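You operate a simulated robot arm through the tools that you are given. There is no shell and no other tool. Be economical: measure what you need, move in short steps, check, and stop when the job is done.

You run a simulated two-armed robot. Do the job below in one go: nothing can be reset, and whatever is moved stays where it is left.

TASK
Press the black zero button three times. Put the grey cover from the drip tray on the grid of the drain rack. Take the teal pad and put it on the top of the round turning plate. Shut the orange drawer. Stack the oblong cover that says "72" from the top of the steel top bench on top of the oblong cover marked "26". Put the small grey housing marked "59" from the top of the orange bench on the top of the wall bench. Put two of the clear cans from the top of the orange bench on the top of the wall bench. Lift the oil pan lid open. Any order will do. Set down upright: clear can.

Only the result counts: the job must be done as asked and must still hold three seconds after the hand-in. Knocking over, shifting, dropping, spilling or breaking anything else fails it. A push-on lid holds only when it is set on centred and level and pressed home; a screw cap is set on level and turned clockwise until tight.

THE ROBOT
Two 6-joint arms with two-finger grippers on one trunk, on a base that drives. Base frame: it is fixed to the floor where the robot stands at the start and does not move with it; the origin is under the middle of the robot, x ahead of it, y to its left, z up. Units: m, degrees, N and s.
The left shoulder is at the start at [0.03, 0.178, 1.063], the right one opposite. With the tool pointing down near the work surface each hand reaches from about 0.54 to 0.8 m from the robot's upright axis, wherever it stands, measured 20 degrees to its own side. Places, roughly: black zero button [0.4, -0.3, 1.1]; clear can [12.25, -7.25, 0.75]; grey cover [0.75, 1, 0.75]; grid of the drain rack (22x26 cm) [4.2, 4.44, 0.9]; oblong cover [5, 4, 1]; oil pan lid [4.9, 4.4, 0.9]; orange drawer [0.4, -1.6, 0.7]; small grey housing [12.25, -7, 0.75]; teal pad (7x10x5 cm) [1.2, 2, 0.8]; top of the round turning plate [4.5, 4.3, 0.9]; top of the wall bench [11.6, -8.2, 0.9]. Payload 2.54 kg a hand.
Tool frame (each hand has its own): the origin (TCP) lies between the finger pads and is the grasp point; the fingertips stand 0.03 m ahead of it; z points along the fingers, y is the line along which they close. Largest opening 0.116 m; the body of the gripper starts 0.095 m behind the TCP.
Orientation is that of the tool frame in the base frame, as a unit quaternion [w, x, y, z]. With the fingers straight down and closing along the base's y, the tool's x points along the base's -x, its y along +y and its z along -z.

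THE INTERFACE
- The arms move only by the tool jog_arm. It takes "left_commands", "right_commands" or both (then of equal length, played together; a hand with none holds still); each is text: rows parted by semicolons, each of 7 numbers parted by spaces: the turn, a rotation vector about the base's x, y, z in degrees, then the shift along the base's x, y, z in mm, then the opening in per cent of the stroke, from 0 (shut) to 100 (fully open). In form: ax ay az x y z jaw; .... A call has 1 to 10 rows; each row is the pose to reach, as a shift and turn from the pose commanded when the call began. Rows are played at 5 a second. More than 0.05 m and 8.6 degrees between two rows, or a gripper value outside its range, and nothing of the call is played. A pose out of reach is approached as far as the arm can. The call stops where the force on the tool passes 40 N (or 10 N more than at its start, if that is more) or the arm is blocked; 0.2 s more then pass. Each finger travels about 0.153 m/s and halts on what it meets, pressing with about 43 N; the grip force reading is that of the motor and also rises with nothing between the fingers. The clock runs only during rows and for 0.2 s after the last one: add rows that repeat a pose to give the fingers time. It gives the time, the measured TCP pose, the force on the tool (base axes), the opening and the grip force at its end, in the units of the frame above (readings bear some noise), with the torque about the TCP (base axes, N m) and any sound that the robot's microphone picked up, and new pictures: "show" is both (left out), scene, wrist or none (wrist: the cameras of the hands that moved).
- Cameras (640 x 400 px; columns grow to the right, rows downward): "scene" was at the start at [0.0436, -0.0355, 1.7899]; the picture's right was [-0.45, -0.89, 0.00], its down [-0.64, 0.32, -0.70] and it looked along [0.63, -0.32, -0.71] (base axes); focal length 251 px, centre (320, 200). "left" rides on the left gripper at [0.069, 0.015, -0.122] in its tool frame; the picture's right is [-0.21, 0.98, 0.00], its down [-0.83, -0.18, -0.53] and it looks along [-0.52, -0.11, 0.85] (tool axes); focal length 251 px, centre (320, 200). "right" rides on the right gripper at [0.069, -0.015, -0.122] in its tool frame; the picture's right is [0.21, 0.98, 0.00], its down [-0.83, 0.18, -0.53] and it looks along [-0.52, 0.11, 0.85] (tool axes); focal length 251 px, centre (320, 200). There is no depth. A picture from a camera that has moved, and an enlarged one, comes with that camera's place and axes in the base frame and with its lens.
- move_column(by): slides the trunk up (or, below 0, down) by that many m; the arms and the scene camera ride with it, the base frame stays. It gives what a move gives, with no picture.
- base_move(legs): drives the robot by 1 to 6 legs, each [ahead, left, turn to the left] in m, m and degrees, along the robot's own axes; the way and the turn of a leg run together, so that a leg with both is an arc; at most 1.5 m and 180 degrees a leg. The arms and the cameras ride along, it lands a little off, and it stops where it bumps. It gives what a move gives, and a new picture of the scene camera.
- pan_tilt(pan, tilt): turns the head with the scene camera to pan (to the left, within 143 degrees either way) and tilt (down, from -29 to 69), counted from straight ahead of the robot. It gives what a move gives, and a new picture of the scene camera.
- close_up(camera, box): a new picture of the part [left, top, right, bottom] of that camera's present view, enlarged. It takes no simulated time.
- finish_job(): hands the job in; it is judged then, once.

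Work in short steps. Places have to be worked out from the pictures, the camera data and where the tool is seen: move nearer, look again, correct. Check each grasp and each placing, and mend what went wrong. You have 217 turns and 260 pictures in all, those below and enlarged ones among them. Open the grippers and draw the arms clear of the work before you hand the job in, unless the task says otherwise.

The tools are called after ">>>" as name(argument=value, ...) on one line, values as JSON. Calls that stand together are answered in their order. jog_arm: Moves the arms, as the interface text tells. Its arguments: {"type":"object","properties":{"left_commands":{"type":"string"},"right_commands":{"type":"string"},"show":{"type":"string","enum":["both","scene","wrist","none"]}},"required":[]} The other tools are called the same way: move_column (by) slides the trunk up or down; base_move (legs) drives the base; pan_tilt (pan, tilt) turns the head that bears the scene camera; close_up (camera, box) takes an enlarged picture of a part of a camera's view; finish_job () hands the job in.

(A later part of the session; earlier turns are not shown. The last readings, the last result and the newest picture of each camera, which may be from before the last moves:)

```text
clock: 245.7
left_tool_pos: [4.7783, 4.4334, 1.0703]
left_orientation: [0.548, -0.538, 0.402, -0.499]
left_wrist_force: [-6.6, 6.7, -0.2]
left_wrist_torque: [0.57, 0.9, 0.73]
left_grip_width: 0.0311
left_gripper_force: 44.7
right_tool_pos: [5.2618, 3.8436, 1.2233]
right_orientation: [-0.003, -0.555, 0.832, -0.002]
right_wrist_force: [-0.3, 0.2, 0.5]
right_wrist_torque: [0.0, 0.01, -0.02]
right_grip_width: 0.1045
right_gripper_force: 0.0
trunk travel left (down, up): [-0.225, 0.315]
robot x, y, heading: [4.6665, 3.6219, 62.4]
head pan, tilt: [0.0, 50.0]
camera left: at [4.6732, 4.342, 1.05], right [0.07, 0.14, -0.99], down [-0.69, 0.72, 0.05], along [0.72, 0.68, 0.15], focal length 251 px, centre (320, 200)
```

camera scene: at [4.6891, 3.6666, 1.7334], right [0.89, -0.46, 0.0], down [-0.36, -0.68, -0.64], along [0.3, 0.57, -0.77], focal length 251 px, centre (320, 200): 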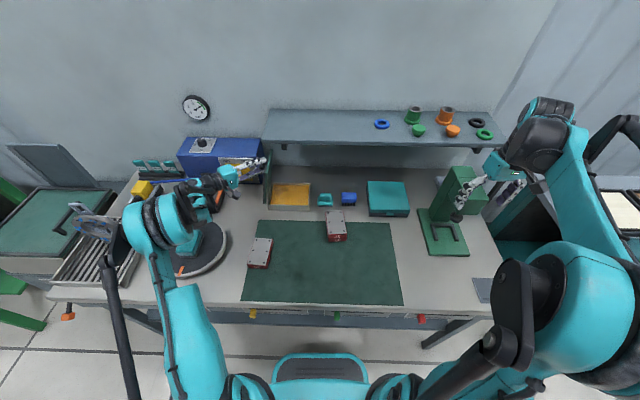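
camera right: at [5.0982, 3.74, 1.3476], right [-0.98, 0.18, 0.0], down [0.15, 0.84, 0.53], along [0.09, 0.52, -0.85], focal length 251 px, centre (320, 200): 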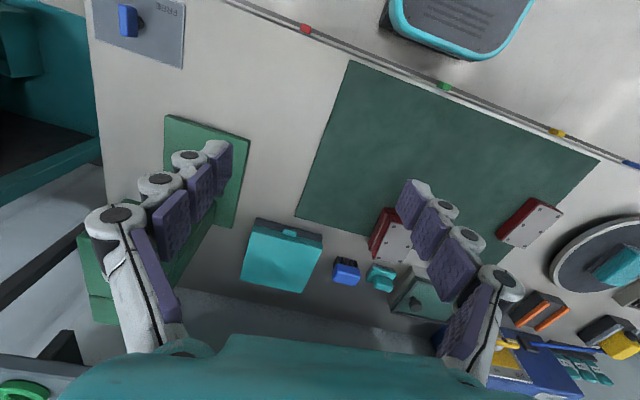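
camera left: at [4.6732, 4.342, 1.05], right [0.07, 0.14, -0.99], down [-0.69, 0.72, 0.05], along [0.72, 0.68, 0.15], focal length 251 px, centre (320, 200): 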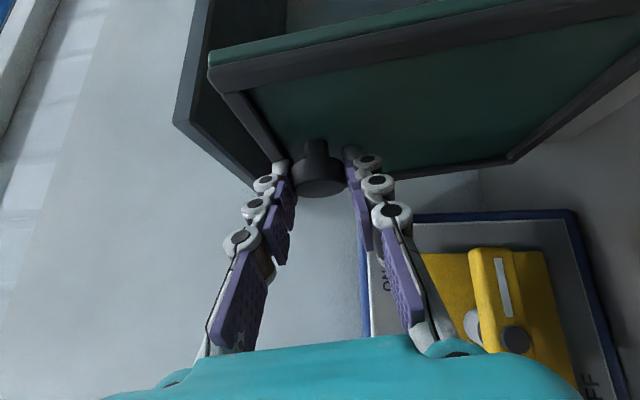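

The lid is at about 97°, past vertical. I open the jaws slightly and back off along the fingers, then toward the robot.

>>> jog_arm(left_commands="0 0 0 0 0 0 20; 0 0 0 0 0 0 45; 0 0 0 0 0 0 45; 0 0 0 -10 -2 -1 45; 0 0 0 -20 -4 -2 45; 0 0 0 -30 -10 -3 45", show="both")

```text
clock: 247.1
left_tool_pos: [4.7473, 4.4218, 1.0652]
left_orientation: [0.549, -0.537, 0.402, -0.499]
left_wrist_force: [-0.5, -0.1, 0.1]
left_wrist_torque: [-0.01, -0.06, 0.03]
left_grip_width: 0.0524
left_gripper_force: 0.4
right_tool_pos: [5.2624, 3.8423, 1.2252]
right_orientation: [-0.004, -0.554, 0.833, -0.002]
right_wrist_force: [-0.4, 0.1, 0.6]
right_wrist_torque: [0.01, -0.03, 0.02]
right_grip_width: 0.1044
right_gripper_force: 0.0
trunk travel left (down, up): [-0.225, 0.315]
robot x, y, heading: [4.667, 3.6215, 62.3]
head pan, tilt: [0.0, 50.0]
camera scene: at [4.6894, 3.6662, 1.7337], right [0.89, -0.46, 0.0], down [-0.36, -0.68, -0.64], along [0.3, 0.57, -0.77], focal length 251 px, centre (320, 200)
camera left: at [4.6428, 4.3307, 1.047], right [0.07, 0.14, -0.99], down [-0.69, 0.72, 0.05], along [0.72, 0.68, 0.15], focal length 251 px, centre (320, 200)
```

scene: 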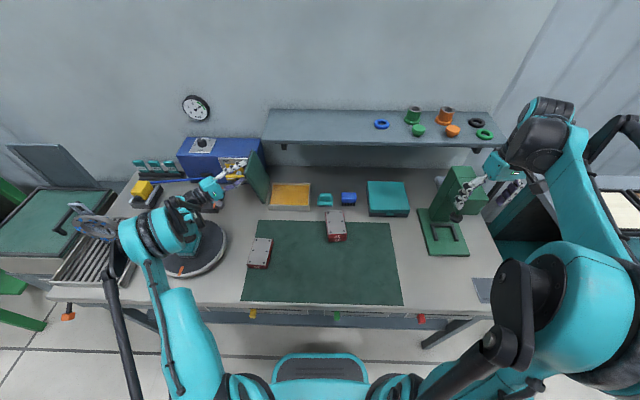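
left: 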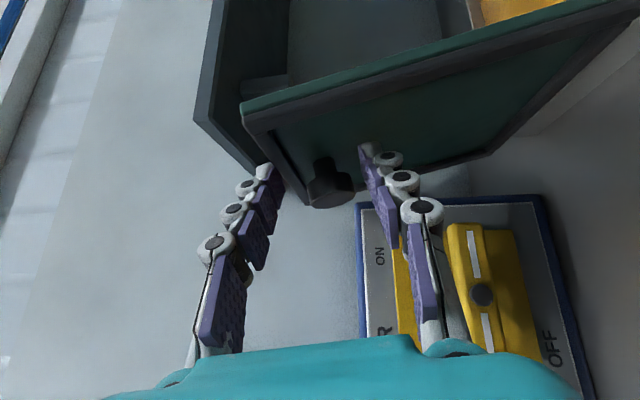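

The lid stays open. I withdraw the left hand toward the robot.

>>> jog_arm(left_commands="0 0 0 -15 -22 0 45; 0 0 0 -33 -55 5 45; 0 0 0 -50 -88 15 45; 0 0 0 -65 -118 35 45; 0 0 0 -75 -140 65 45; 0 0 0 -80 -160 100 45; 0 0 0 -85 -175 140 45; 0 0 0 -85 -185 180 45", show="both")

```text
clock: 248.8
left_tool_pos: [4.6622, 4.2358, 1.2468]
left_orientation: [0.549, -0.537, 0.403, -0.499]
left_wrist_force: [-0.7, -0.4, 0.1]
left_wrist_torque: [-0.01, 0.0, 0.03]
left_grip_width: 0.0522
left_gripper_force: 0.1
right_tool_pos: [5.263, 3.8413, 1.224]
right_orientation: [-0.004, -0.554, 0.832, -0.002]
right_wrist_force: [0.4, -0.4, 0.8]
right_wrist_torque: [0.03, 0.06, -0.02]
right_grip_width: 0.1044
right_gripper_force: 0.2
trunk travel left (down, up): [-0.225, 0.315]
robot x, y, heading: [4.6673, 3.6243, 62.2]
head pan, tilt: [0.0, 50.0]
camera scene: at [4.6906, 3.6644, 1.7337], right [0.89, -0.46, 0.0], down [-0.36, -0.68, -0.64], along [0.3, 0.57, -0.77], focal length 251 px, centre (320, 200)
camera left: at [4.5578, 4.1448, 1.2275], right [0.07, 0.14, -0.99], down [-0.69, 0.72, 0.05], along [0.72, 0.68, 0.15], focal length 251 px, centre (320, 200)
```

scene: 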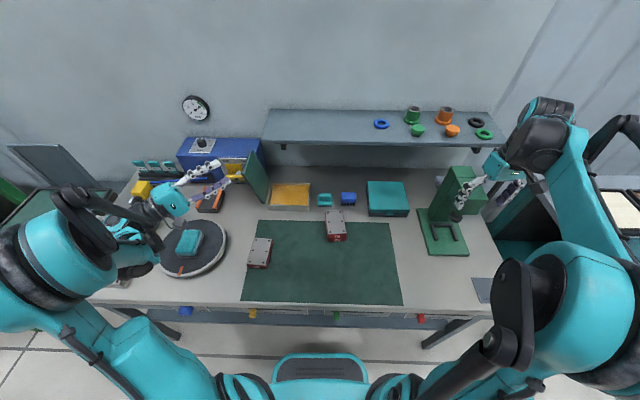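
left: 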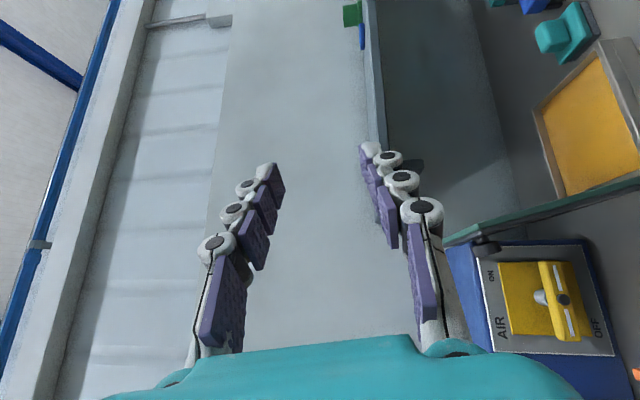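

The lid stands open by itself. I turn the left hand back to pointing down while drawing it back.

>>> jog_arm(left_commands="3.84 7.02 0 3 -18 8 45; 7.68 14.03 0 6 -36 16 45; 11.5 21 0 9 -54 24 45; 15.4 28.1 0 12 -72 32 45; 19.2 35.1 0 15 -90 40 45; 23 42.1 0 18 -108 45 45; 26.9 49.1 0 21 -126 50 45; 30.7 56.1 0 24 -144 55 45; 34.6 63.1 0 27 -160 60 45; 38.4 70.2 0 30 -175 60 45", show="none")

>>> jog_arm(left_commands="4 7.3 0 5 -5 0 45; 8.2 14.9 0 10 -10 0 45; 8.2 14.9 0 10 -10 0 45", show="none")

>>> jog_arm(left_commands="-7 3.84 0 5 -10 0 45; -14 7.7 0 10 -20 0 45; -21.1 11.5 0 15 -25 0 45; -28.1 15.4 0 20 -30 0 45; -35.1 19.2 0 20 -30 0 45; -35.1 19.2 0 20 -30 0 45", show="none")

```text
clock: 251.1
left_tool_pos: [4.6945, 4.0619, 1.3066]
left_orientation: [0.36, -0.523, 0.771, 0.047]
left_wrist_force: [0.8, 0.1, -0.2]
left_wrist_torque: [0.0, 0.01, 0.04]
left_grip_width: 0.0521
left_gripper_force: 0.1
right_tool_pos: [5.2621, 3.8418, 1.224]
right_orientation: [-0.003, -0.555, 0.832, -0.002]
right_wrist_force: [0.2, -0.1, 0.2]
right_wrist_torque: [0.02, -0.03, -0.03]
right_grip_width: 0.1043
right_gripper_force: 0.0
trunk travel left (down, up): [-0.225, 0.315]
robot x, y, heading: [4.668, 3.6242, 62.2]
head pan, tilt: [0.0, 50.0]
```

```text
refused: row 2 steps farther than a row can; nothing moved
```

```text
clock: 252.4
left_tool_pos: [4.712, 4.0302, 1.306]
left_orientation: [0.053, -0.593, 0.797, -0.103]
left_wrist_force: [0.0, -0.4, 0.3]
left_wrist_torque: [0.05, 0.02, 0.02]
left_grip_width: 0.0522
left_gripper_force: 0.0
right_tool_pos: [5.2624, 3.8406, 1.2256]
right_orientation: [-0.003, -0.554, 0.833, -0.002]
right_wrist_force: [0.4, -1.6, 0.0]
right_wrist_torque: [0.02, 0.03, -0.02]
right_grip_width: 0.1042
right_gripper_force: 0.1
trunk travel left (down, up): [-0.225, 0.315]
robot x, y, heading: [4.6663, 3.6217, 62.3]
head pan, tilt: [0.0, 50.0]
```

I remove the remaining 17° orientation error of the left hand and look at the overall scene.

>>> jog_arm(left_commands="2.3 3.8 -3.6 0 0 0 60; 4.6 7.5 -7.2 0 0 0 60; 6.9 11.3 -10.8 0 0 0 60; 6.9 11.3 -10.8 0 0 0 60", show="scene")

>>> close_up(camera="scene", box=[30, 110, 350, 310])

```text
clock: 253.4
left_tool_pos: [4.7133, 4.0332, 1.3078]
left_orientation: [0.0, -0.517, 0.856, -0.001]
left_wrist_force: [-0.5, -0.8, -0.4]
left_wrist_torque: [0.02, -0.01, -0.01]
left_grip_width: 0.0697
left_gripper_force: 0.1
right_tool_pos: [5.2631, 3.8421, 1.2239]
right_orientation: [-0.004, -0.555, 0.832, -0.004]
right_wrist_force: [-0.4, -0.5, -0.1]
right_wrist_torque: [0.03, -0.02, 0.01]
right_grip_width: 0.1045
right_gripper_force: 0.0
trunk travel left (down, up): [-0.225, 0.315]
robot x, y, heading: [4.6682, 3.623, 62.4]
head pan, tilt: [0.0, 50.0]
camera scene: at [4.6896, 3.6663, 1.7337], right [0.89, -0.46, 0.0], down [-0.36, -0.68, -0.64], along [0.3, 0.57, -0.77], focal length 251 px, centre (320, 200)
```

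scene: 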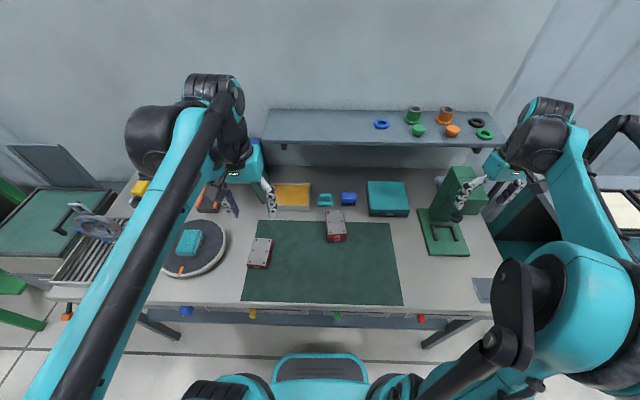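

```text
2.00 times, centred on (190, 210) of scene
camera zoom: at [4.6896, 3.6663, 1.7337], right [0.89, -0.46, 0.0], down [-0.36, -0.68, -0.64], along [0.3, 0.57, -0.77], focal length 502 px, centre (580, 180)
```

zoom: 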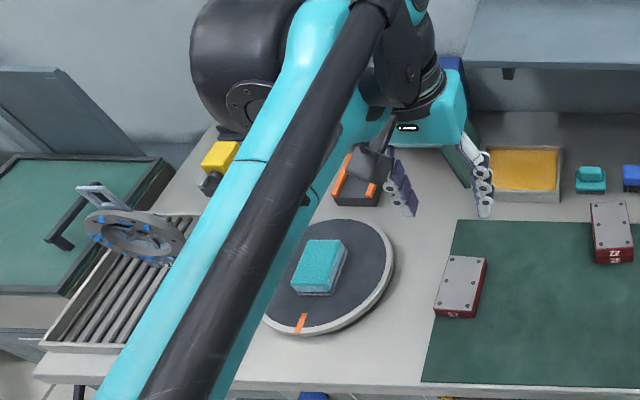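

All bench tasks are complete. Now the far benches: I back off 0.3 m, turn right to face about -30°, and look ahead.

>>> base_move(legs=[[-0.3, 0, 0], [0, 0, -90]])

>>> pan_tilt(pan=-25, tilt=15)

```text
clock: 259.3
left_tool_pos: [4.935, 3.3068, 1.3072]
left_orientation: [0.0, 0.24, 0.971, -0.001]
left_wrist_force: [0.6, -0.8, -0.7]
left_wrist_torque: [-0.02, -0.01, -0.04]
left_grip_width: 0.0695
left_gripper_force: 0.1
right_tool_pos: [4.7433, 2.7584, 1.2231]
right_orientation: [-0.004, 0.198, 0.98, 0.002]
right_wrist_force: [-0.5, 0.2, 0.5]
right_wrist_torque: [-0.01, 0.02, 0.01]
right_grip_width: 0.1044
right_gripper_force: 0.1
trunk travel left (down, up): [-0.225, 0.315]
robot x, y, heading: [4.5285, 3.3579, -27.7]
head pan, tilt: [0.0, 50.0]
camera scene: at [4.5688, 3.3339, 1.7337], right [-0.47, -0.88, 0.0], down [-0.68, 0.36, -0.64], along [0.57, -0.3, -0.77], focal length 251 px, centre (320, 200)
```

scene: 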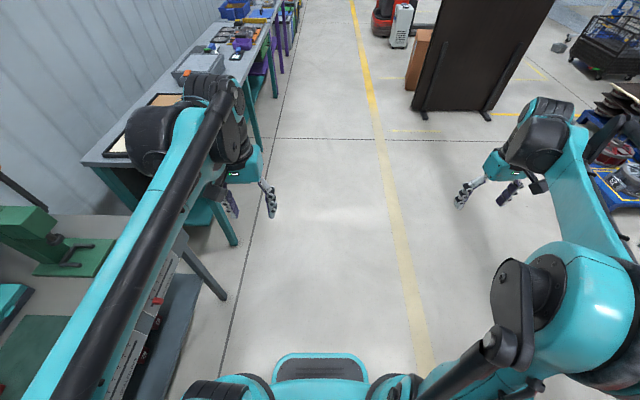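

```text
clock: 260.4
left_tool_pos: [4.9352, 3.3066, 1.3071]
left_orientation: [0.0, 0.239, 0.971, -0.001]
left_wrist_force: [-1.1, 0.4, -0.2]
left_wrist_torque: [0.01, 0.02, 0.01]
left_grip_width: 0.0695
left_gripper_force: 0.0
right_tool_pos: [4.7433, 2.7585, 1.2243]
right_orientation: [-0.004, 0.198, 0.98, 0.001]
right_wrist_force: [1.2, 0.6, 0.7]
right_wrist_torque: [0.0, -0.01, 0.01]
right_grip_width: 0.1045
right_gripper_force: 0.1
trunk travel left (down, up): [-0.225, 0.315]
robot x, y, heading: [4.5262, 3.3578, -28.2]
head pan, tilt: [-25.0, 15.0]
camera scene: at [4.5573, 3.2955, 1.7873], right [-0.8, -0.6, 0.0], down [-0.16, 0.21, -0.97], along [0.58, -0.77, -0.26], focal length 251 px, centre (320, 200)
```

scene: 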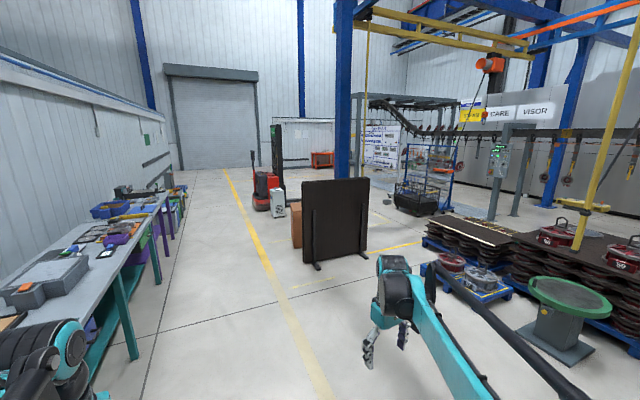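

The orange bench is visible far ahead beyond the brown board and forklift. I drive along the aisle about 2.8 m and look again.

>>> base_move(legs=[[0, 0, -3], [1.4, 0, 0], [1.4, 0, 0]])

>>> pan_tilt(pan=-30, tilt=15)

```text
clock: 274.2
left_tool_pos: [7.2981, 1.8361, 1.3064]
left_orientation: [0.0, 0.276, 0.961, -0.001]
left_wrist_force: [-0.1, -0.6, -0.5]
left_wrist_torque: [-0.01, 0.02, 0.0]
left_grip_width: 0.0696
left_gripper_force: 0.0
right_tool_pos: [7.0665, 1.3047, 1.2243]
right_orientation: [-0.004, 0.234, 0.972, 0.001]
right_wrist_force: [-0.1, 0.2, -0.3]
right_wrist_torque: [0.0, 0.03, -0.04]
right_grip_width: 0.1044
right_gripper_force: 0.1
trunk travel left (down, up): [-0.225, 0.315]
robot x, y, heading: [6.892, 1.9177, -32.4]
head pan, tilt: [-25.0, 15.0]
camera scene: at [6.9209, 1.854, 1.7874], right [-0.84, -0.54, 0.0], down [-0.14, 0.22, -0.97], along [0.52, -0.81, -0.26], focal length 251 px, centre (320, 200)
```

scene: 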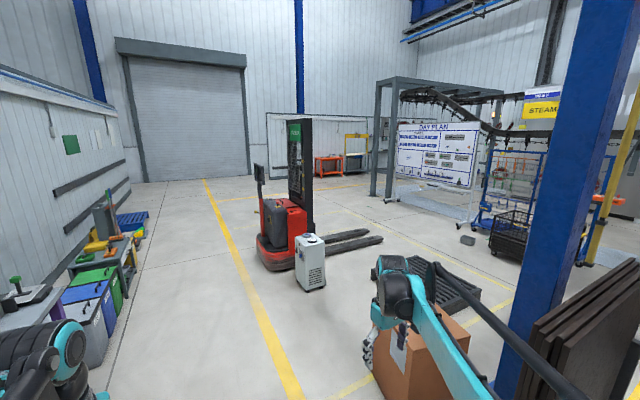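

```text
clock: 274.9
left_tool_pos: [7.2986, 1.8367, 1.3078]
left_orientation: [-0.001, 0.277, 0.961, -0.001]
left_wrist_force: [0.1, -0.3, 0.2]
left_wrist_torque: [-0.03, 0.0, 0.02]
left_grip_width: 0.0695
left_gripper_force: 0.1
right_tool_pos: [7.067, 1.3056, 1.2239]
right_orientation: [-0.004, 0.235, 0.972, 0.001]
right_wrist_force: [-0.2, 0.1, 0.0]
right_wrist_torque: [-0.02, 0.02, -0.02]
right_grip_width: 0.104
right_gripper_force: 0.0
trunk travel left (down, up): [-0.225, 0.315]
robot x, y, heading: [6.893, 1.915, -32.3]
head pan, tilt: [-30.0, 15.0]
camera scene: at [6.9136, 1.8501, 1.7874], right [-0.88, -0.47, 0.0], down [-0.12, 0.23, -0.97], along [0.45, -0.85, -0.26], focal length 251 px, centre (320, 200)
```

scene: 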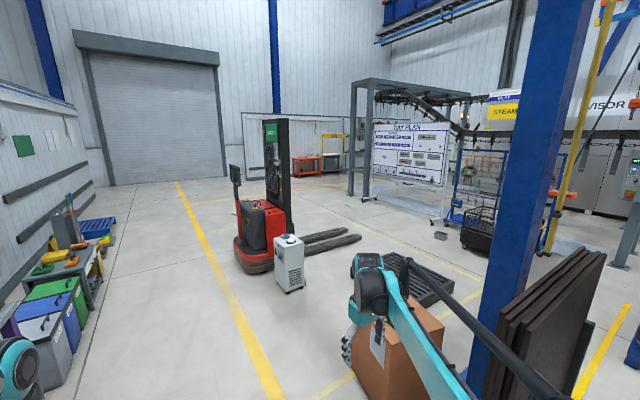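

The orange bench lies beyond the forklift; I'll take the aisle left of it. First I tuck the right hand inward.

>>> jog_arm(right_commands="0 0 0 20 32 0 90; 0 0 0 40 64 0 90; 0 0 0 60 96 0 90; 0 0 0 80 128 0 90; 0 0 0 96 152 0 90", show="none")

>>> base_move(legs=[[0, 0, 6.5], [1.5, 0, 0]])

>>> pan_tilt(pan=-15, tilt=25)

```text
clock: 276.1
left_tool_pos: [7.2991, 1.836, 1.307]
left_orientation: [0.0, 0.276, 0.961, -0.001]
left_wrist_force: [0.4, 0.9, -0.6]
left_wrist_torque: [-0.02, 0.0, -0.01]
left_grip_width: 0.0697
left_gripper_force: 0.1
right_tool_pos: [7.161, 1.4554, 1.2229]
right_orientation: [-0.005, 0.236, 0.972, 0.001]
right_wrist_force: [0.0, 0.4, -0.6]
right_wrist_torque: [-0.01, 0.0, 0.05]
right_grip_width: 0.1044
right_gripper_force: 0.0
trunk travel left (down, up): [-0.225, 0.315]
robot x, y, heading: [6.8945, 1.9177, -32.1]
head pan, tilt: [-30.0, 15.0]
```

```text
clock: 284.1
left_tool_pos: [8.6695, 1.2088, 1.3061]
left_orientation: [0.0, 0.229, 0.973, -0.001]
left_wrist_force: [0.6, -0.7, 0.3]
left_wrist_torque: [0.02, 0.03, 0.0]
left_grip_width: 0.0693
left_gripper_force: 0.0
right_tool_pos: [8.571, 0.817, 1.2229]
right_orientation: [-0.004, 0.187, 0.982, 0.002]
right_wrist_force: [0.9, 0.1, -0.9]
right_wrist_torque: [0.02, -0.01, 0.01]
right_grip_width: 0.1047
right_gripper_force: 0.1
trunk travel left (down, up): [-0.225, 0.315]
robot x, y, heading: [8.2599, 1.2527, -26.7]
head pan, tilt: [-30.0, 15.0]
camera scene: at [8.2861, 1.1855, 1.7874], right [-0.83, -0.55, 0.0], down [-0.14, 0.22, -0.97], along [0.53, -0.81, -0.26], focal length 251 px, centre (320, 200)
```

scene: 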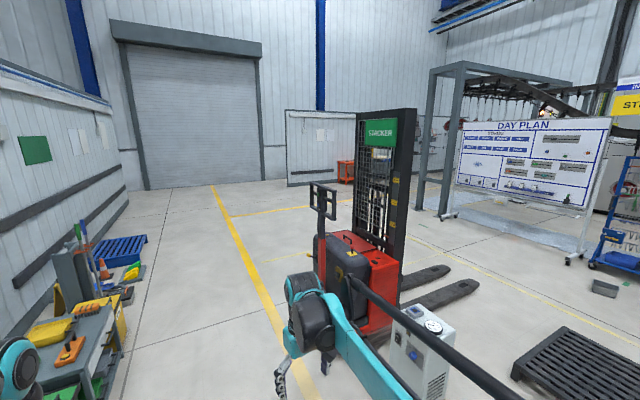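

```text
clock: 284.9
left_tool_pos: [8.67, 1.2091, 1.3068]
left_orientation: [0.0, 0.23, 0.973, -0.001]
left_wrist_force: [0.4, 0.1, -0.1]
left_wrist_torque: [0.03, 0.05, 0.01]
left_grip_width: 0.0695
left_gripper_force: 0.1
right_tool_pos: [8.5685, 0.8175, 1.222]
right_orientation: [-0.003, 0.187, 0.982, 0.001]
right_wrist_force: [0.4, -0.2, 0.5]
right_wrist_torque: [0.0, 0.0, -0.02]
right_grip_width: 0.1043
right_gripper_force: 0.0
trunk travel left (down, up): [-0.225, 0.315]
robot x, y, heading: [8.2591, 1.2487, -27.0]
head pan, tilt: [-15.0, 25.0]
camera scene: at [8.303, 1.2025, 1.7712], right [-0.66, -0.75, 0.0], down [-0.32, 0.28, -0.91], along [0.68, -0.6, -0.42], focal length 251 px, centre (320, 200)
```

scene: 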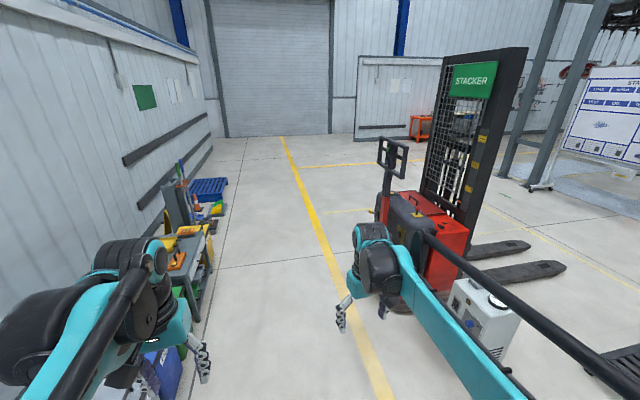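

The aisle is about 1.7 m wide here; I keep slightly right of my present line and go ahead.

>>> base_move(legs=[[1.4, -0.28, 0], [1.2, -0.1, 0]])

>>> pan_tilt(pan=-40, tilt=15)

```text
clock: 297.7
left_tool_pos: [10.7995, -0.3126, 1.3065]
left_orientation: [0.0, 0.235, 0.972, -0.001]
left_wrist_force: [-1.1, 0.5, 0.1]
left_wrist_torque: [0.01, 0.0, -0.03]
left_grip_width: 0.0695
left_gripper_force: 0.1
right_tool_pos: [10.6952, -0.7042, 1.2222]
right_orientation: [-0.005, 0.193, 0.981, 0.001]
right_wrist_force: [0.9, 0.5, -0.3]
right_wrist_torque: [0.03, 0.0, -0.02]
right_grip_width: 0.1044
right_gripper_force: 0.0
trunk travel left (down, up): [-0.225, 0.315]
robot x, y, heading: [10.3884, -0.2679, -27.1]
head pan, tilt: [-15.0, 25.0]
camera scene: at [10.4317, -0.3163, 1.7711], right [-0.67, -0.74, 0.0], down [-0.31, 0.28, -0.91], along [0.67, -0.61, -0.42], focal length 251 px, centre (320, 200)
```

scene: 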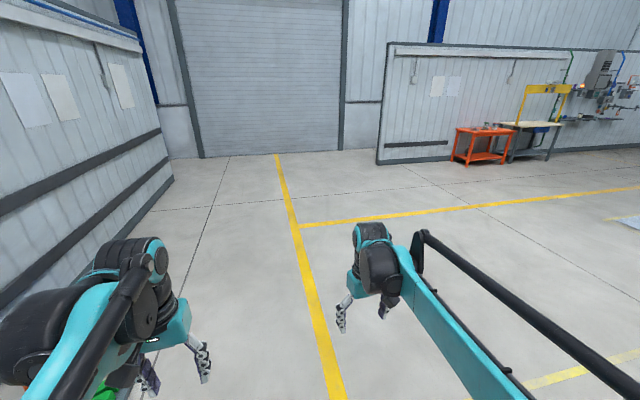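

```text
clock: 298.6
left_tool_pos: [10.7984, -0.3121, 1.3066]
left_orientation: [0.0, 0.235, 0.972, -0.001]
left_wrist_force: [0.9, 0.4, 0.7]
left_wrist_torque: [-0.02, 0.03, -0.01]
left_grip_width: 0.0696
left_gripper_force: 0.1
right_tool_pos: [10.6931, -0.704, 1.2233]
right_orientation: [-0.004, 0.192, 0.981, 0.001]
right_wrist_force: [-0.2, -0.1, -0.4]
right_wrist_torque: [-0.02, -0.01, -0.01]
right_grip_width: 0.1044
right_gripper_force: 0.0
trunk travel left (down, up): [-0.225, 0.315]
robot x, y, heading: [10.3893, -0.2697, -27.2]
head pan, tilt: [-40.0, 15.0]
camera scene: at [10.3995, -0.3403, 1.7874], right [-0.92, -0.39, 0.0], down [-0.1, 0.24, -0.97], along [0.38, -0.89, -0.26], focal length 251 px, centre (320, 200)
```

scene: 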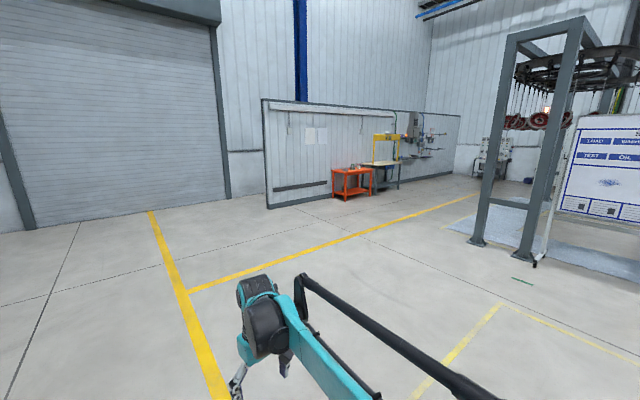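

The way is clear to the orange bench and the wall bench beside it. I turn right to about -82° and drive ahead about 5 m.

>>> base_move(legs=[[0, 0, -55], [1.5, 0, 0], [1.5, 0, 0], [1.5, 0, 0], [0.5, 0, 0]])

>>> pan_tilt(pan=10, tilt=25)

```text
clock: 325.1
left_tool_pos: [11.2563, -5.5807, 1.3066]
left_orientation: [-0.001, 0.65, 0.76, -0.001]
left_wrist_force: [0.5, -0.6, -0.5]
left_wrist_torque: [0.01, 0.01, 0.06]
left_grip_width: 0.0694
left_gripper_force: 0.1
right_tool_pos: [10.8793, -5.7261, 1.2213]
right_orientation: [-0.003, 0.617, 0.787, 0.002]
right_wrist_force: [-0.2, -0.5, 0.7]
right_wrist_torque: [0.0, 0.0, -0.02]
right_grip_width: 0.1043
right_gripper_force: 0.0
trunk travel left (down, up): [-0.225, 0.315]
robot x, y, heading: [11.0524, -5.2215, -81.0]
head pan, tilt: [-40.0, 15.0]
camera scene: at [10.9995, -5.2725, 1.7874], right [-0.86, 0.52, 0.0], down [0.13, 0.22, -0.97], along [-0.5, -0.83, -0.26], focal length 251 px, centre (320, 200)
```

scene: 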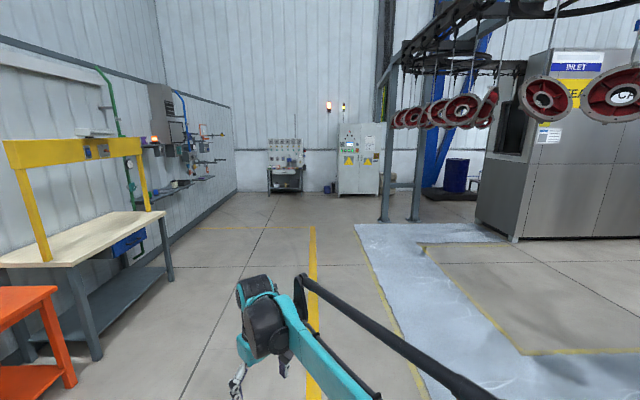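

```text
clock: 326.2
left_tool_pos: [11.2571, -5.5795, 1.3059]
left_orientation: [0.0, 0.65, 0.76, 0.0]
left_wrist_force: [0.5, 0.7, -0.5]
left_wrist_torque: [0.01, 0.02, -0.01]
left_grip_width: 0.0695
left_gripper_force: 0.0
right_tool_pos: [10.8796, -5.726, 1.2219]
right_orientation: [-0.003, 0.616, 0.787, 0.002]
right_wrist_force: [0.5, -0.1, -0.8]
right_wrist_torque: [-0.03, 0.0, -0.01]
right_grip_width: 0.1043
right_gripper_force: 0.0
trunk travel left (down, up): [-0.225, 0.315]
robot x, y, heading: [11.0543, -5.2252, -81.2]
head pan, tilt: [10.0, 25.0]
camera scene: at [11.0773, -5.2788, 1.7712], right [-0.95, -0.32, 0.0], down [-0.14, 0.4, -0.91], along [0.29, -0.86, -0.42], focal length 251 px, centre (320, 200)
```

scene: 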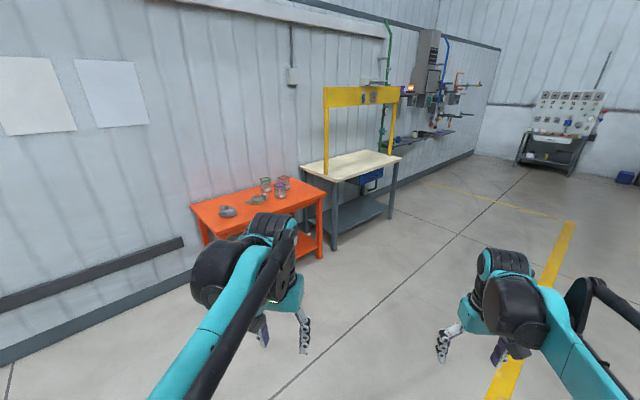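

I zoom in on the orange bench items.

>>> close_up(camera="scene", box=[180, 140, 420, 270])

```text
2.67 times, centred on (300, 205) of scene
camera zoom: at [11.0773, -5.2788, 1.7712], right [-0.95, -0.32, 0.0], down [-0.14, 0.4, -0.91], along [0.29, -0.86, -0.42], focal length 669 px, centre (373, 187)
```

zoom: 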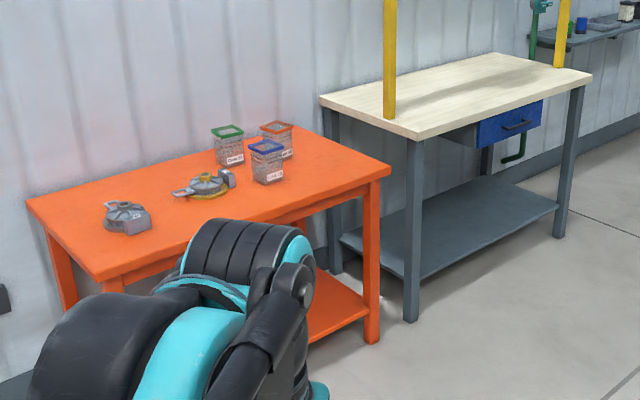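

Front edge of the orange bench runs from [12.3,-6.53] to [11.76,-7.52]; the robot should face about -29°. I drive to about (11.45,-6.8) and turn to face it.

>>> base_move(legs=[[1.5, 0.1, 0], [0, 0, 52]])

>>> pan_tilt(pan=0, tilt=45)

```text
refused: leg 1 is longer than a leg can be; nothing moved
```

```text
clock: 327.1
left_tool_pos: [11.2558, -5.5806, 1.3064]
left_orientation: [-0.001, 0.65, 0.76, 0.0]
left_wrist_force: [-0.6, 0.4, -0.2]
left_wrist_torque: [0.02, -0.01, 0.0]
left_grip_width: 0.0696
left_gripper_force: 0.0
right_tool_pos: [10.8782, -5.7263, 1.2225]
right_orientation: [-0.003, 0.617, 0.787, 0.003]
right_wrist_force: [0.0, 0.5, 0.2]
right_wrist_torque: [-0.01, -0.02, 0.0]
right_grip_width: 0.1043
right_gripper_force: 0.1
trunk travel left (down, up): [-0.225, 0.315]
robot x, y, heading: [11.0527, -5.2231, -81.2]
head pan, tilt: [0.0, 45.0]
camera scene: at [11.0602, -5.2721, 1.7406], right [-0.99, -0.15, 0.0], down [-0.11, 0.7, -0.71], along [0.11, -0.7, -0.71], focal length 251 px, centre (320, 200)
```

scene: 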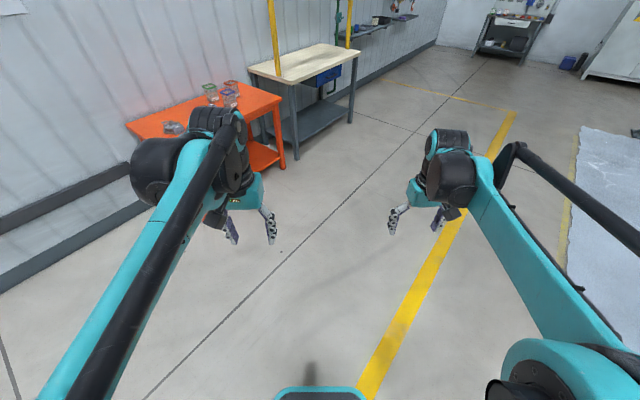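

The leg was slightly too long; I repeat it shorter.

>>> base_move(legs=[[1.45, 0.1, 0], [0, 0, 52]])

>>> close_up(camera="scene", box=[220, 60, 460, 210])

```text
clock: 336.6
left_tool_pos: [11.7842, -6.7057, 1.3063]
left_orientation: [0.0, 0.252, 0.968, -0.001]
left_wrist_force: [0.4, -0.1, 0.9]
left_wrist_torque: [0.01, 0.01, -0.01]
left_grip_width: 0.0695
left_gripper_force: 0.1
right_tool_pos: [11.6649, -7.0937, 1.2224]
right_orientation: [-0.004, 0.21, 0.978, 0.001]
right_wrist_force: [-0.2, 0.5, 0.4]
right_wrist_torque: [0.0, 0.03, 0.0]
right_grip_width: 0.1046
right_gripper_force: 0.1
trunk travel left (down, up): [-0.225, 0.315]
robot x, y, heading: [11.3749, -6.6441, -29.5]
head pan, tilt: [0.0, 45.0]
camera scene: at [11.4217, -6.6709, 1.7406], right [-0.49, -0.87, 0.0], down [-0.62, 0.35, -0.71], along [0.62, -0.35, -0.71], focal length 251 px, centre (320, 200)
```

scene: 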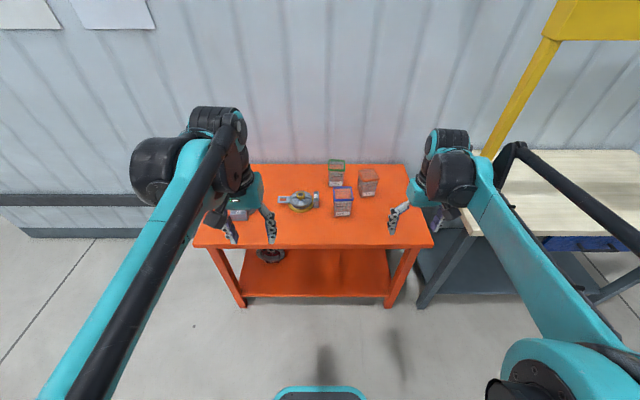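

```text
2.67 times, centred on (340, 135) of scene
camera zoom: at [11.4217, -6.6709, 1.7406], right [-0.49, -0.87, 0.0], down [-0.62, 0.35, -0.71], along [0.62, -0.35, -0.71], focal length 669 px, centre (267, 373)
```

zoom: 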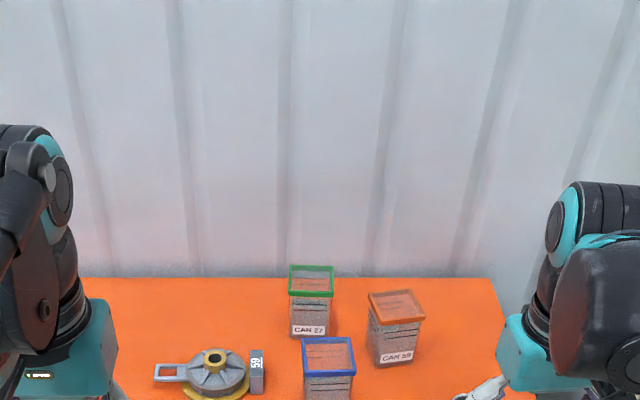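

The "59" housing lies near [12.30,-7.04]; cans: blue ≈[12.18,-7.23], "CAN 59" ≈[12.23,-7.43], "CAN 27" ≈[12.39,-7.33]. I move ahead 0.4 m to the bench.

>>> base_move(legs=[[0.38, 0, 0]])

>>> pan_tilt(pan=0, tilt=60)

>>> close_up(camera="left", box=[0, 0, 640, 400])

>>> close_up(camera="right", box=[0, 0, 640, 400])

```text
clock: 339.0
left_tool_pos: [12.1142, -6.8924, 1.3068]
left_orientation: [0.0, 0.252, 0.968, -0.002]
left_wrist_force: [-0.2, -0.3, 0.4]
left_wrist_torque: [-0.02, 0.01, 0.0]
left_grip_width: 0.0697
left_gripper_force: 0.1
right_tool_pos: [11.9945, -7.2786, 1.2222]
right_orientation: [-0.004, 0.211, 0.977, 0.001]
right_wrist_force: [0.8, 0.2, 0.0]
right_wrist_torque: [-0.01, 0.01, -0.02]
right_grip_width: 0.1043
right_gripper_force: 0.1
trunk travel left (down, up): [-0.225, 0.315]
robot x, y, heading: [11.7062, -6.8339, -29.2]
head pan, tilt: [0.0, 45.0]
camera scene: at [11.7522, -6.8567, 1.7405], right [-0.49, -0.87, 0.0], down [-0.62, 0.35, -0.71], along [0.62, -0.35, -0.71], focal length 251 px, centre (320, 200)
```

scene: 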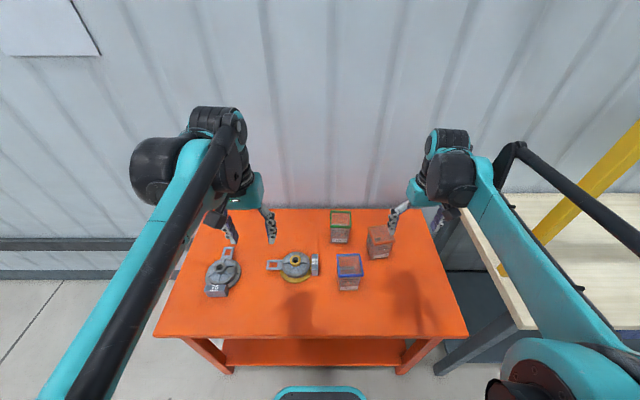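

```text
clock: 339.8
left_tool_pos: [12.113, -6.8915, 1.3057]
left_orientation: [-0.001, 0.252, 0.968, -0.001]
left_wrist_force: [0.0, -0.7, -0.4]
left_wrist_torque: [0.01, -0.01, 0.02]
left_grip_width: 0.0696
left_gripper_force: 0.1
right_tool_pos: [11.9935, -7.2773, 1.2226]
right_orientation: [-0.004, 0.211, 0.978, 0.001]
right_wrist_force: [0.3, 0.4, -0.9]
right_wrist_torque: [0.01, -0.02, 0.01]
right_grip_width: 0.1043
right_gripper_force: 0.1
trunk travel left (down, up): [-0.225, 0.315]
robot x, y, heading: [11.7038, -6.8327, -29.5]
head pan, tilt: [0.0, 60.0]
camera scene: at [11.7382, -6.8489, 1.7212], right [-0.49, -0.87, 0.0], down [-0.75, 0.42, -0.5], along [0.44, -0.25, -0.87], focal length 251 px, centre (320, 200)
```

scene: 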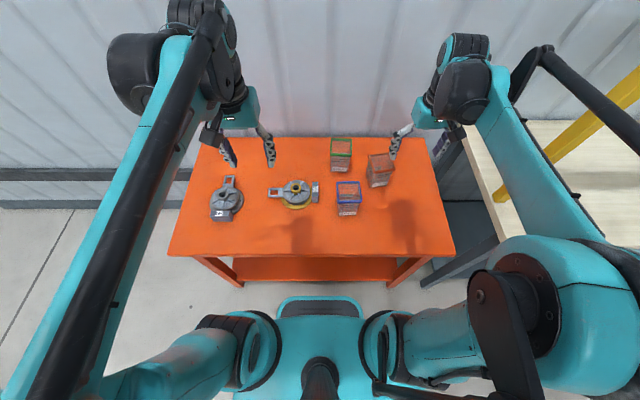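

```text
1.00 times, centred on (320, 200) of left (not enlarged: the box is as wide or as high as the picture)
camera zoom: at [12.0601, -6.8438, 1.4299], right [0.66, 0.75, 0.0], down [0.63, -0.56, 0.53], along [0.4, -0.36, -0.84], focal length 251 px, centre (320, 200)
```

zoom: 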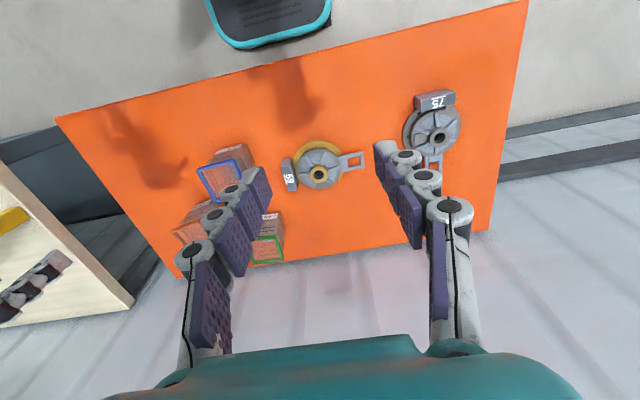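

```text
1.00 times, centred on (320, 200) of right (not enlarged: the box is as wide or as high as the picture)
camera zoom: at [11.925, -7.2635, 1.346], right [0.21, 0.98, 0.0], down [0.83, -0.18, 0.53], along [0.52, -0.11, -0.85], focal length 251 px, centre (320, 200)
```

zoom: 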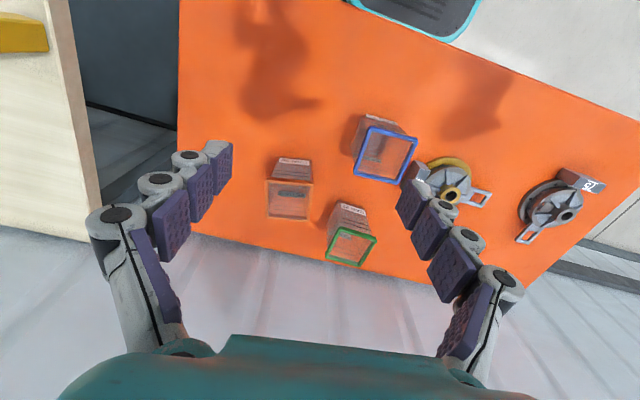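

Triangulating with both wrist cameras: blue can rim centre [12.118,-7.185], top z≈0.93, square ≈88 mm, yaw ≈68°; bench top z≈0.78. I move the right hand above it with jaws fully open.

>>> jog_arm(right_commands="0 0 1 25 18 -28 100; 0 0 2 50 37 -56 100; 0 0 3 75 55 -84 100; 0 0 3 100 74 -112 100; 0 0 3 125 92 -135 100; 0 0 3 125 92 -135 100", show="both")

```text
clock: 341.2
left_tool_pos: [12.1115, -6.8923, 1.3077]
left_orientation: [0.0, 0.252, 0.968, -0.001]
left_wrist_force: [0.3, 0.1, 0.3]
left_wrist_torque: [0.02, -0.03, -0.01]
left_grip_width: 0.0697
left_gripper_force: 0.1
right_tool_pos: [12.1174, -7.1847, 1.0895]
right_orientation: [-0.004, 0.185, 0.983, 0.001]
right_wrist_force: [-0.3, 0.9, 0.4]
right_wrist_torque: [0.02, -0.03, 0.01]
right_grip_width: 0.1161
right_gripper_force: 0.0
trunk travel left (down, up): [-0.225, 0.315]
robot x, y, heading: [11.7048, -6.832, -29.2]
head pan, tilt: [0.0, 60.0]
camera scene: at [11.7374, -6.8493, 1.7211], right [-0.49, -0.87, 0.0], down [-0.75, 0.42, -0.5], along [0.44, -0.24, -0.87], focal length 251 px, centre (320, 200)
camera right: at [12.0471, -7.1736, 1.2117], right [0.16, 0.99, 0.0], down [0.84, -0.13, 0.53], along [0.52, -0.08, -0.85], focal length 251 px, centre (320, 200)
```

scene: 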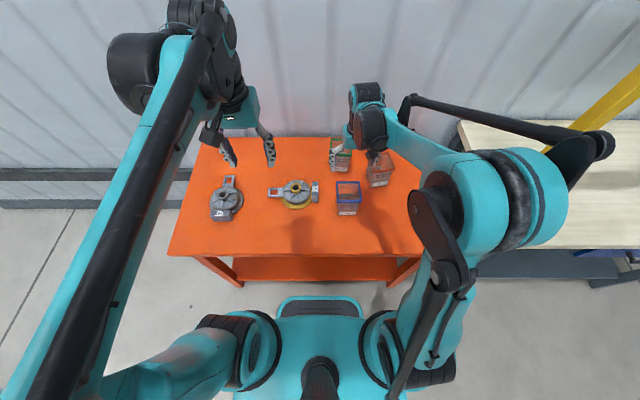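
right: 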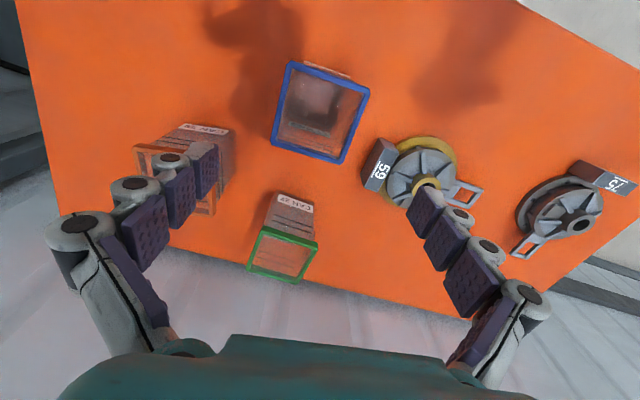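

Refined: the can centre is [12.114,-7.186], yaw ≈64°. I correct -4.5° yaw, and descend until the tips are just above the rim, then check.

>>> jog_arm(right_commands="0 0 -4.5 -3 -1 -40 100; 0 0 -4.5 -3 -1 -80 100; 0 0 -4.5 -3 -1 -100 100; 0 0 -4.5 -3 -1 -100 100", show="wrist")

```text
clock: 342.2
left_tool_pos: [12.1127, -6.8913, 1.3068]
left_orientation: [0.0, 0.252, 0.968, -0.001]
left_wrist_force: [-0.4, 0.5, 0.1]
left_wrist_torque: [0.01, -0.01, -0.01]
left_grip_width: 0.0697
left_gripper_force: 0.0
right_tool_pos: [12.1143, -7.1865, 0.987]
right_orientation: [-0.004, 0.223, 0.975, 0.0]
right_wrist_force: [0.2, 0.4, -0.3]
right_wrist_torque: [0.04, 0.02, -0.02]
right_grip_width: 0.116
right_gripper_force: 0.1
trunk travel left (down, up): [-0.225, 0.315]
robot x, y, heading: [11.7039, -6.8323, -29.4]
head pan, tilt: [0.0, 60.0]
camera right: at [12.0458, -7.1704, 1.1115], right [0.23, 0.97, 0.0], down [0.83, -0.2, 0.53], along [0.51, -0.12, -0.85], focal length 251 px, centre (320, 200)
```

right: 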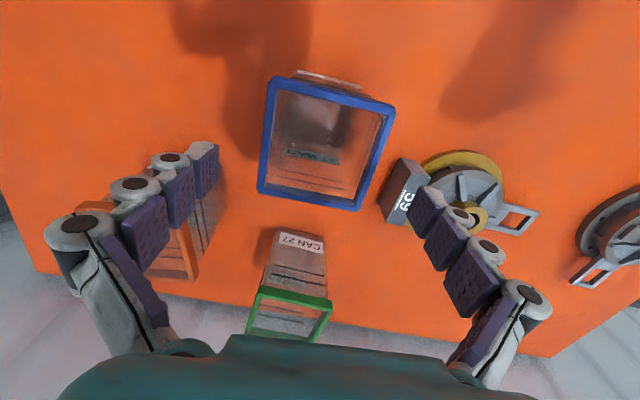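

Fingers straddle the rim evenly. I shift 6 mm toward the robot, go down to z≈0.88 and close gently.

>>> jog_arm(right_commands="0 0 0 -5 3 -30 100; 0 0 0 -5 3 -65 100; 0 0 0 -5 3 -95 100; 0 0 0 -5 3 -108 100; 0 0 0 -5 3 -108 80; 0 0 0 -5 3 -108 60; 0 0 0 -5 3 -108 50; 0 0 0 -5 3 -108 50", show="both")

```text
clock: 344.0
left_tool_pos: [12.1132, -6.8914, 1.3062]
left_orientation: [0.001, 0.252, 0.968, -0.001]
left_wrist_force: [-0.7, -0.7, 0.7]
left_wrist_torque: [0.01, 0.01, -0.04]
left_grip_width: 0.0695
left_gripper_force: 0.0
right_tool_pos: [12.1124, -7.1838, 0.8793]
right_orientation: [-0.004, 0.222, 0.975, 0.001]
right_wrist_force: [0.4, -0.1, -0.3]
right_wrist_torque: [0.03, 0.03, 0.0]
right_grip_width: 0.0832
right_gripper_force: 43.2
trunk travel left (down, up): [-0.225, 0.315]
robot x, y, heading: [11.7037, -6.8303, -29.2]
head pan, tilt: [0.0, 60.0]
camera scene: at [11.7387, -6.8491, 1.7211], right [-0.49, -0.87, 0.0], down [-0.76, 0.42, -0.5], along [0.44, -0.24, -0.87], focal length 251 px, centre (320, 200)
camera right: at [12.0434, -7.1676, 1.0024], right [0.23, 0.97, 0.0], down [0.83, -0.2, 0.53], along [0.51, -0.12, -0.85], focal length 251 px, centre (320, 200)
```

scene: 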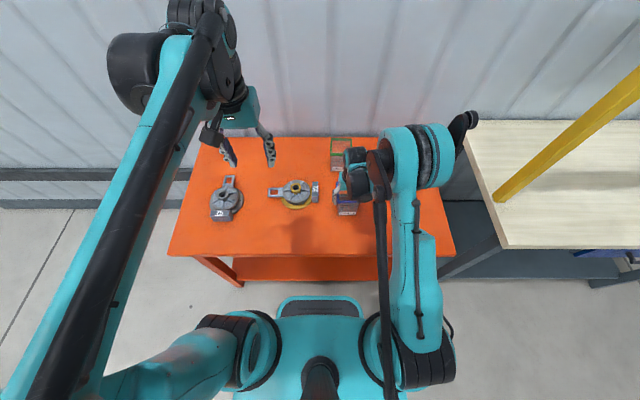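
right: 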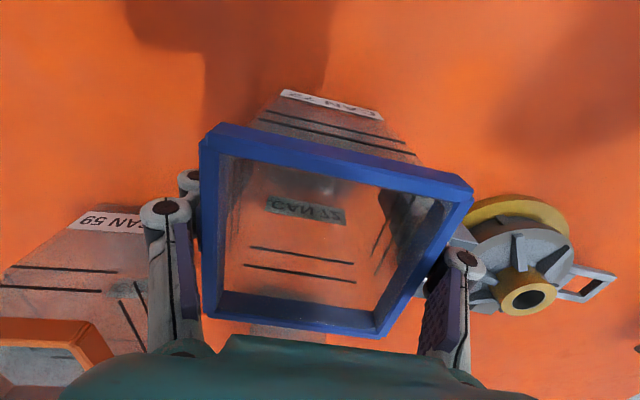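

The can is gripped at 83 mm. I lift it straight up and move it slightly aside.

>>> jog_arm(right_commands="0 0 0 0 0 10 50; 0 0 0 0 0 35 50; 0 0 0 0 0 70 50; 0 0 0 0 0 110 50; 0 0 0 0 0 150 50; 0 0 0 0 0 190 50; 0 0 0 -30 0 220 50; 0 0 0 -65 -15 230 50; 0 0 0 -105 -30 235 50; 0 0 0 -145 -45 235 50", show="both")

```text
clock: 346.2
left_tool_pos: [12.1115, -6.891, 1.3085]
left_orientation: [0.001, 0.252, 0.968, -0.001]
left_wrist_force: [0.3, -0.5, -0.2]
left_wrist_torque: [0.01, -0.02, -0.02]
left_grip_width: 0.0696
left_gripper_force: 0.1
right_tool_pos: [11.9642, -7.231, 1.1138]
right_orientation: [-0.004, 0.223, 0.975, 0.001]
right_wrist_force: [-0.4, -0.3, -1.0]
right_wrist_torque: [0.04, -0.01, -0.02]
right_grip_width: 0.0831
right_gripper_force: 42.5
trunk travel left (down, up): [-0.225, 0.315]
robot x, y, heading: [11.7045, -6.8294, -29.5]
head pan, tilt: [0.0, 60.0]
camera scene: at [11.7372, -6.8494, 1.7211], right [-0.49, -0.87, 0.0], down [-0.75, 0.42, -0.5], along [0.44, -0.24, -0.87], focal length 251 px, centre (320, 200)
camera right: at [11.8949, -7.2143, 1.2364], right [0.23, 0.97, 0.0], down [0.83, -0.2, 0.53], along [0.51, -0.12, -0.85], focal length 251 px, centre (320, 200)
```

scene: 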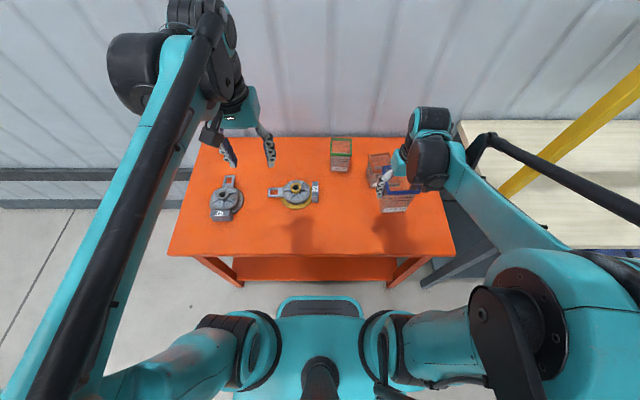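
right: 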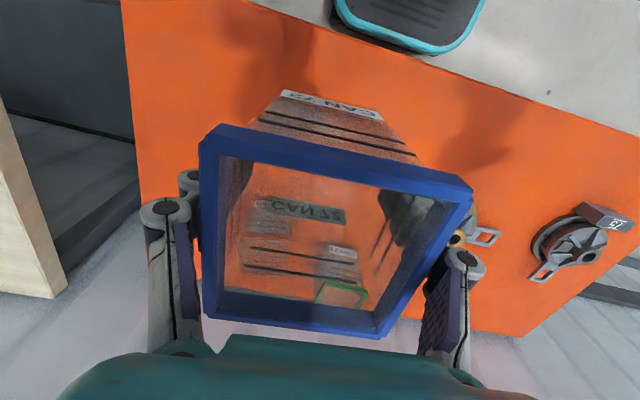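

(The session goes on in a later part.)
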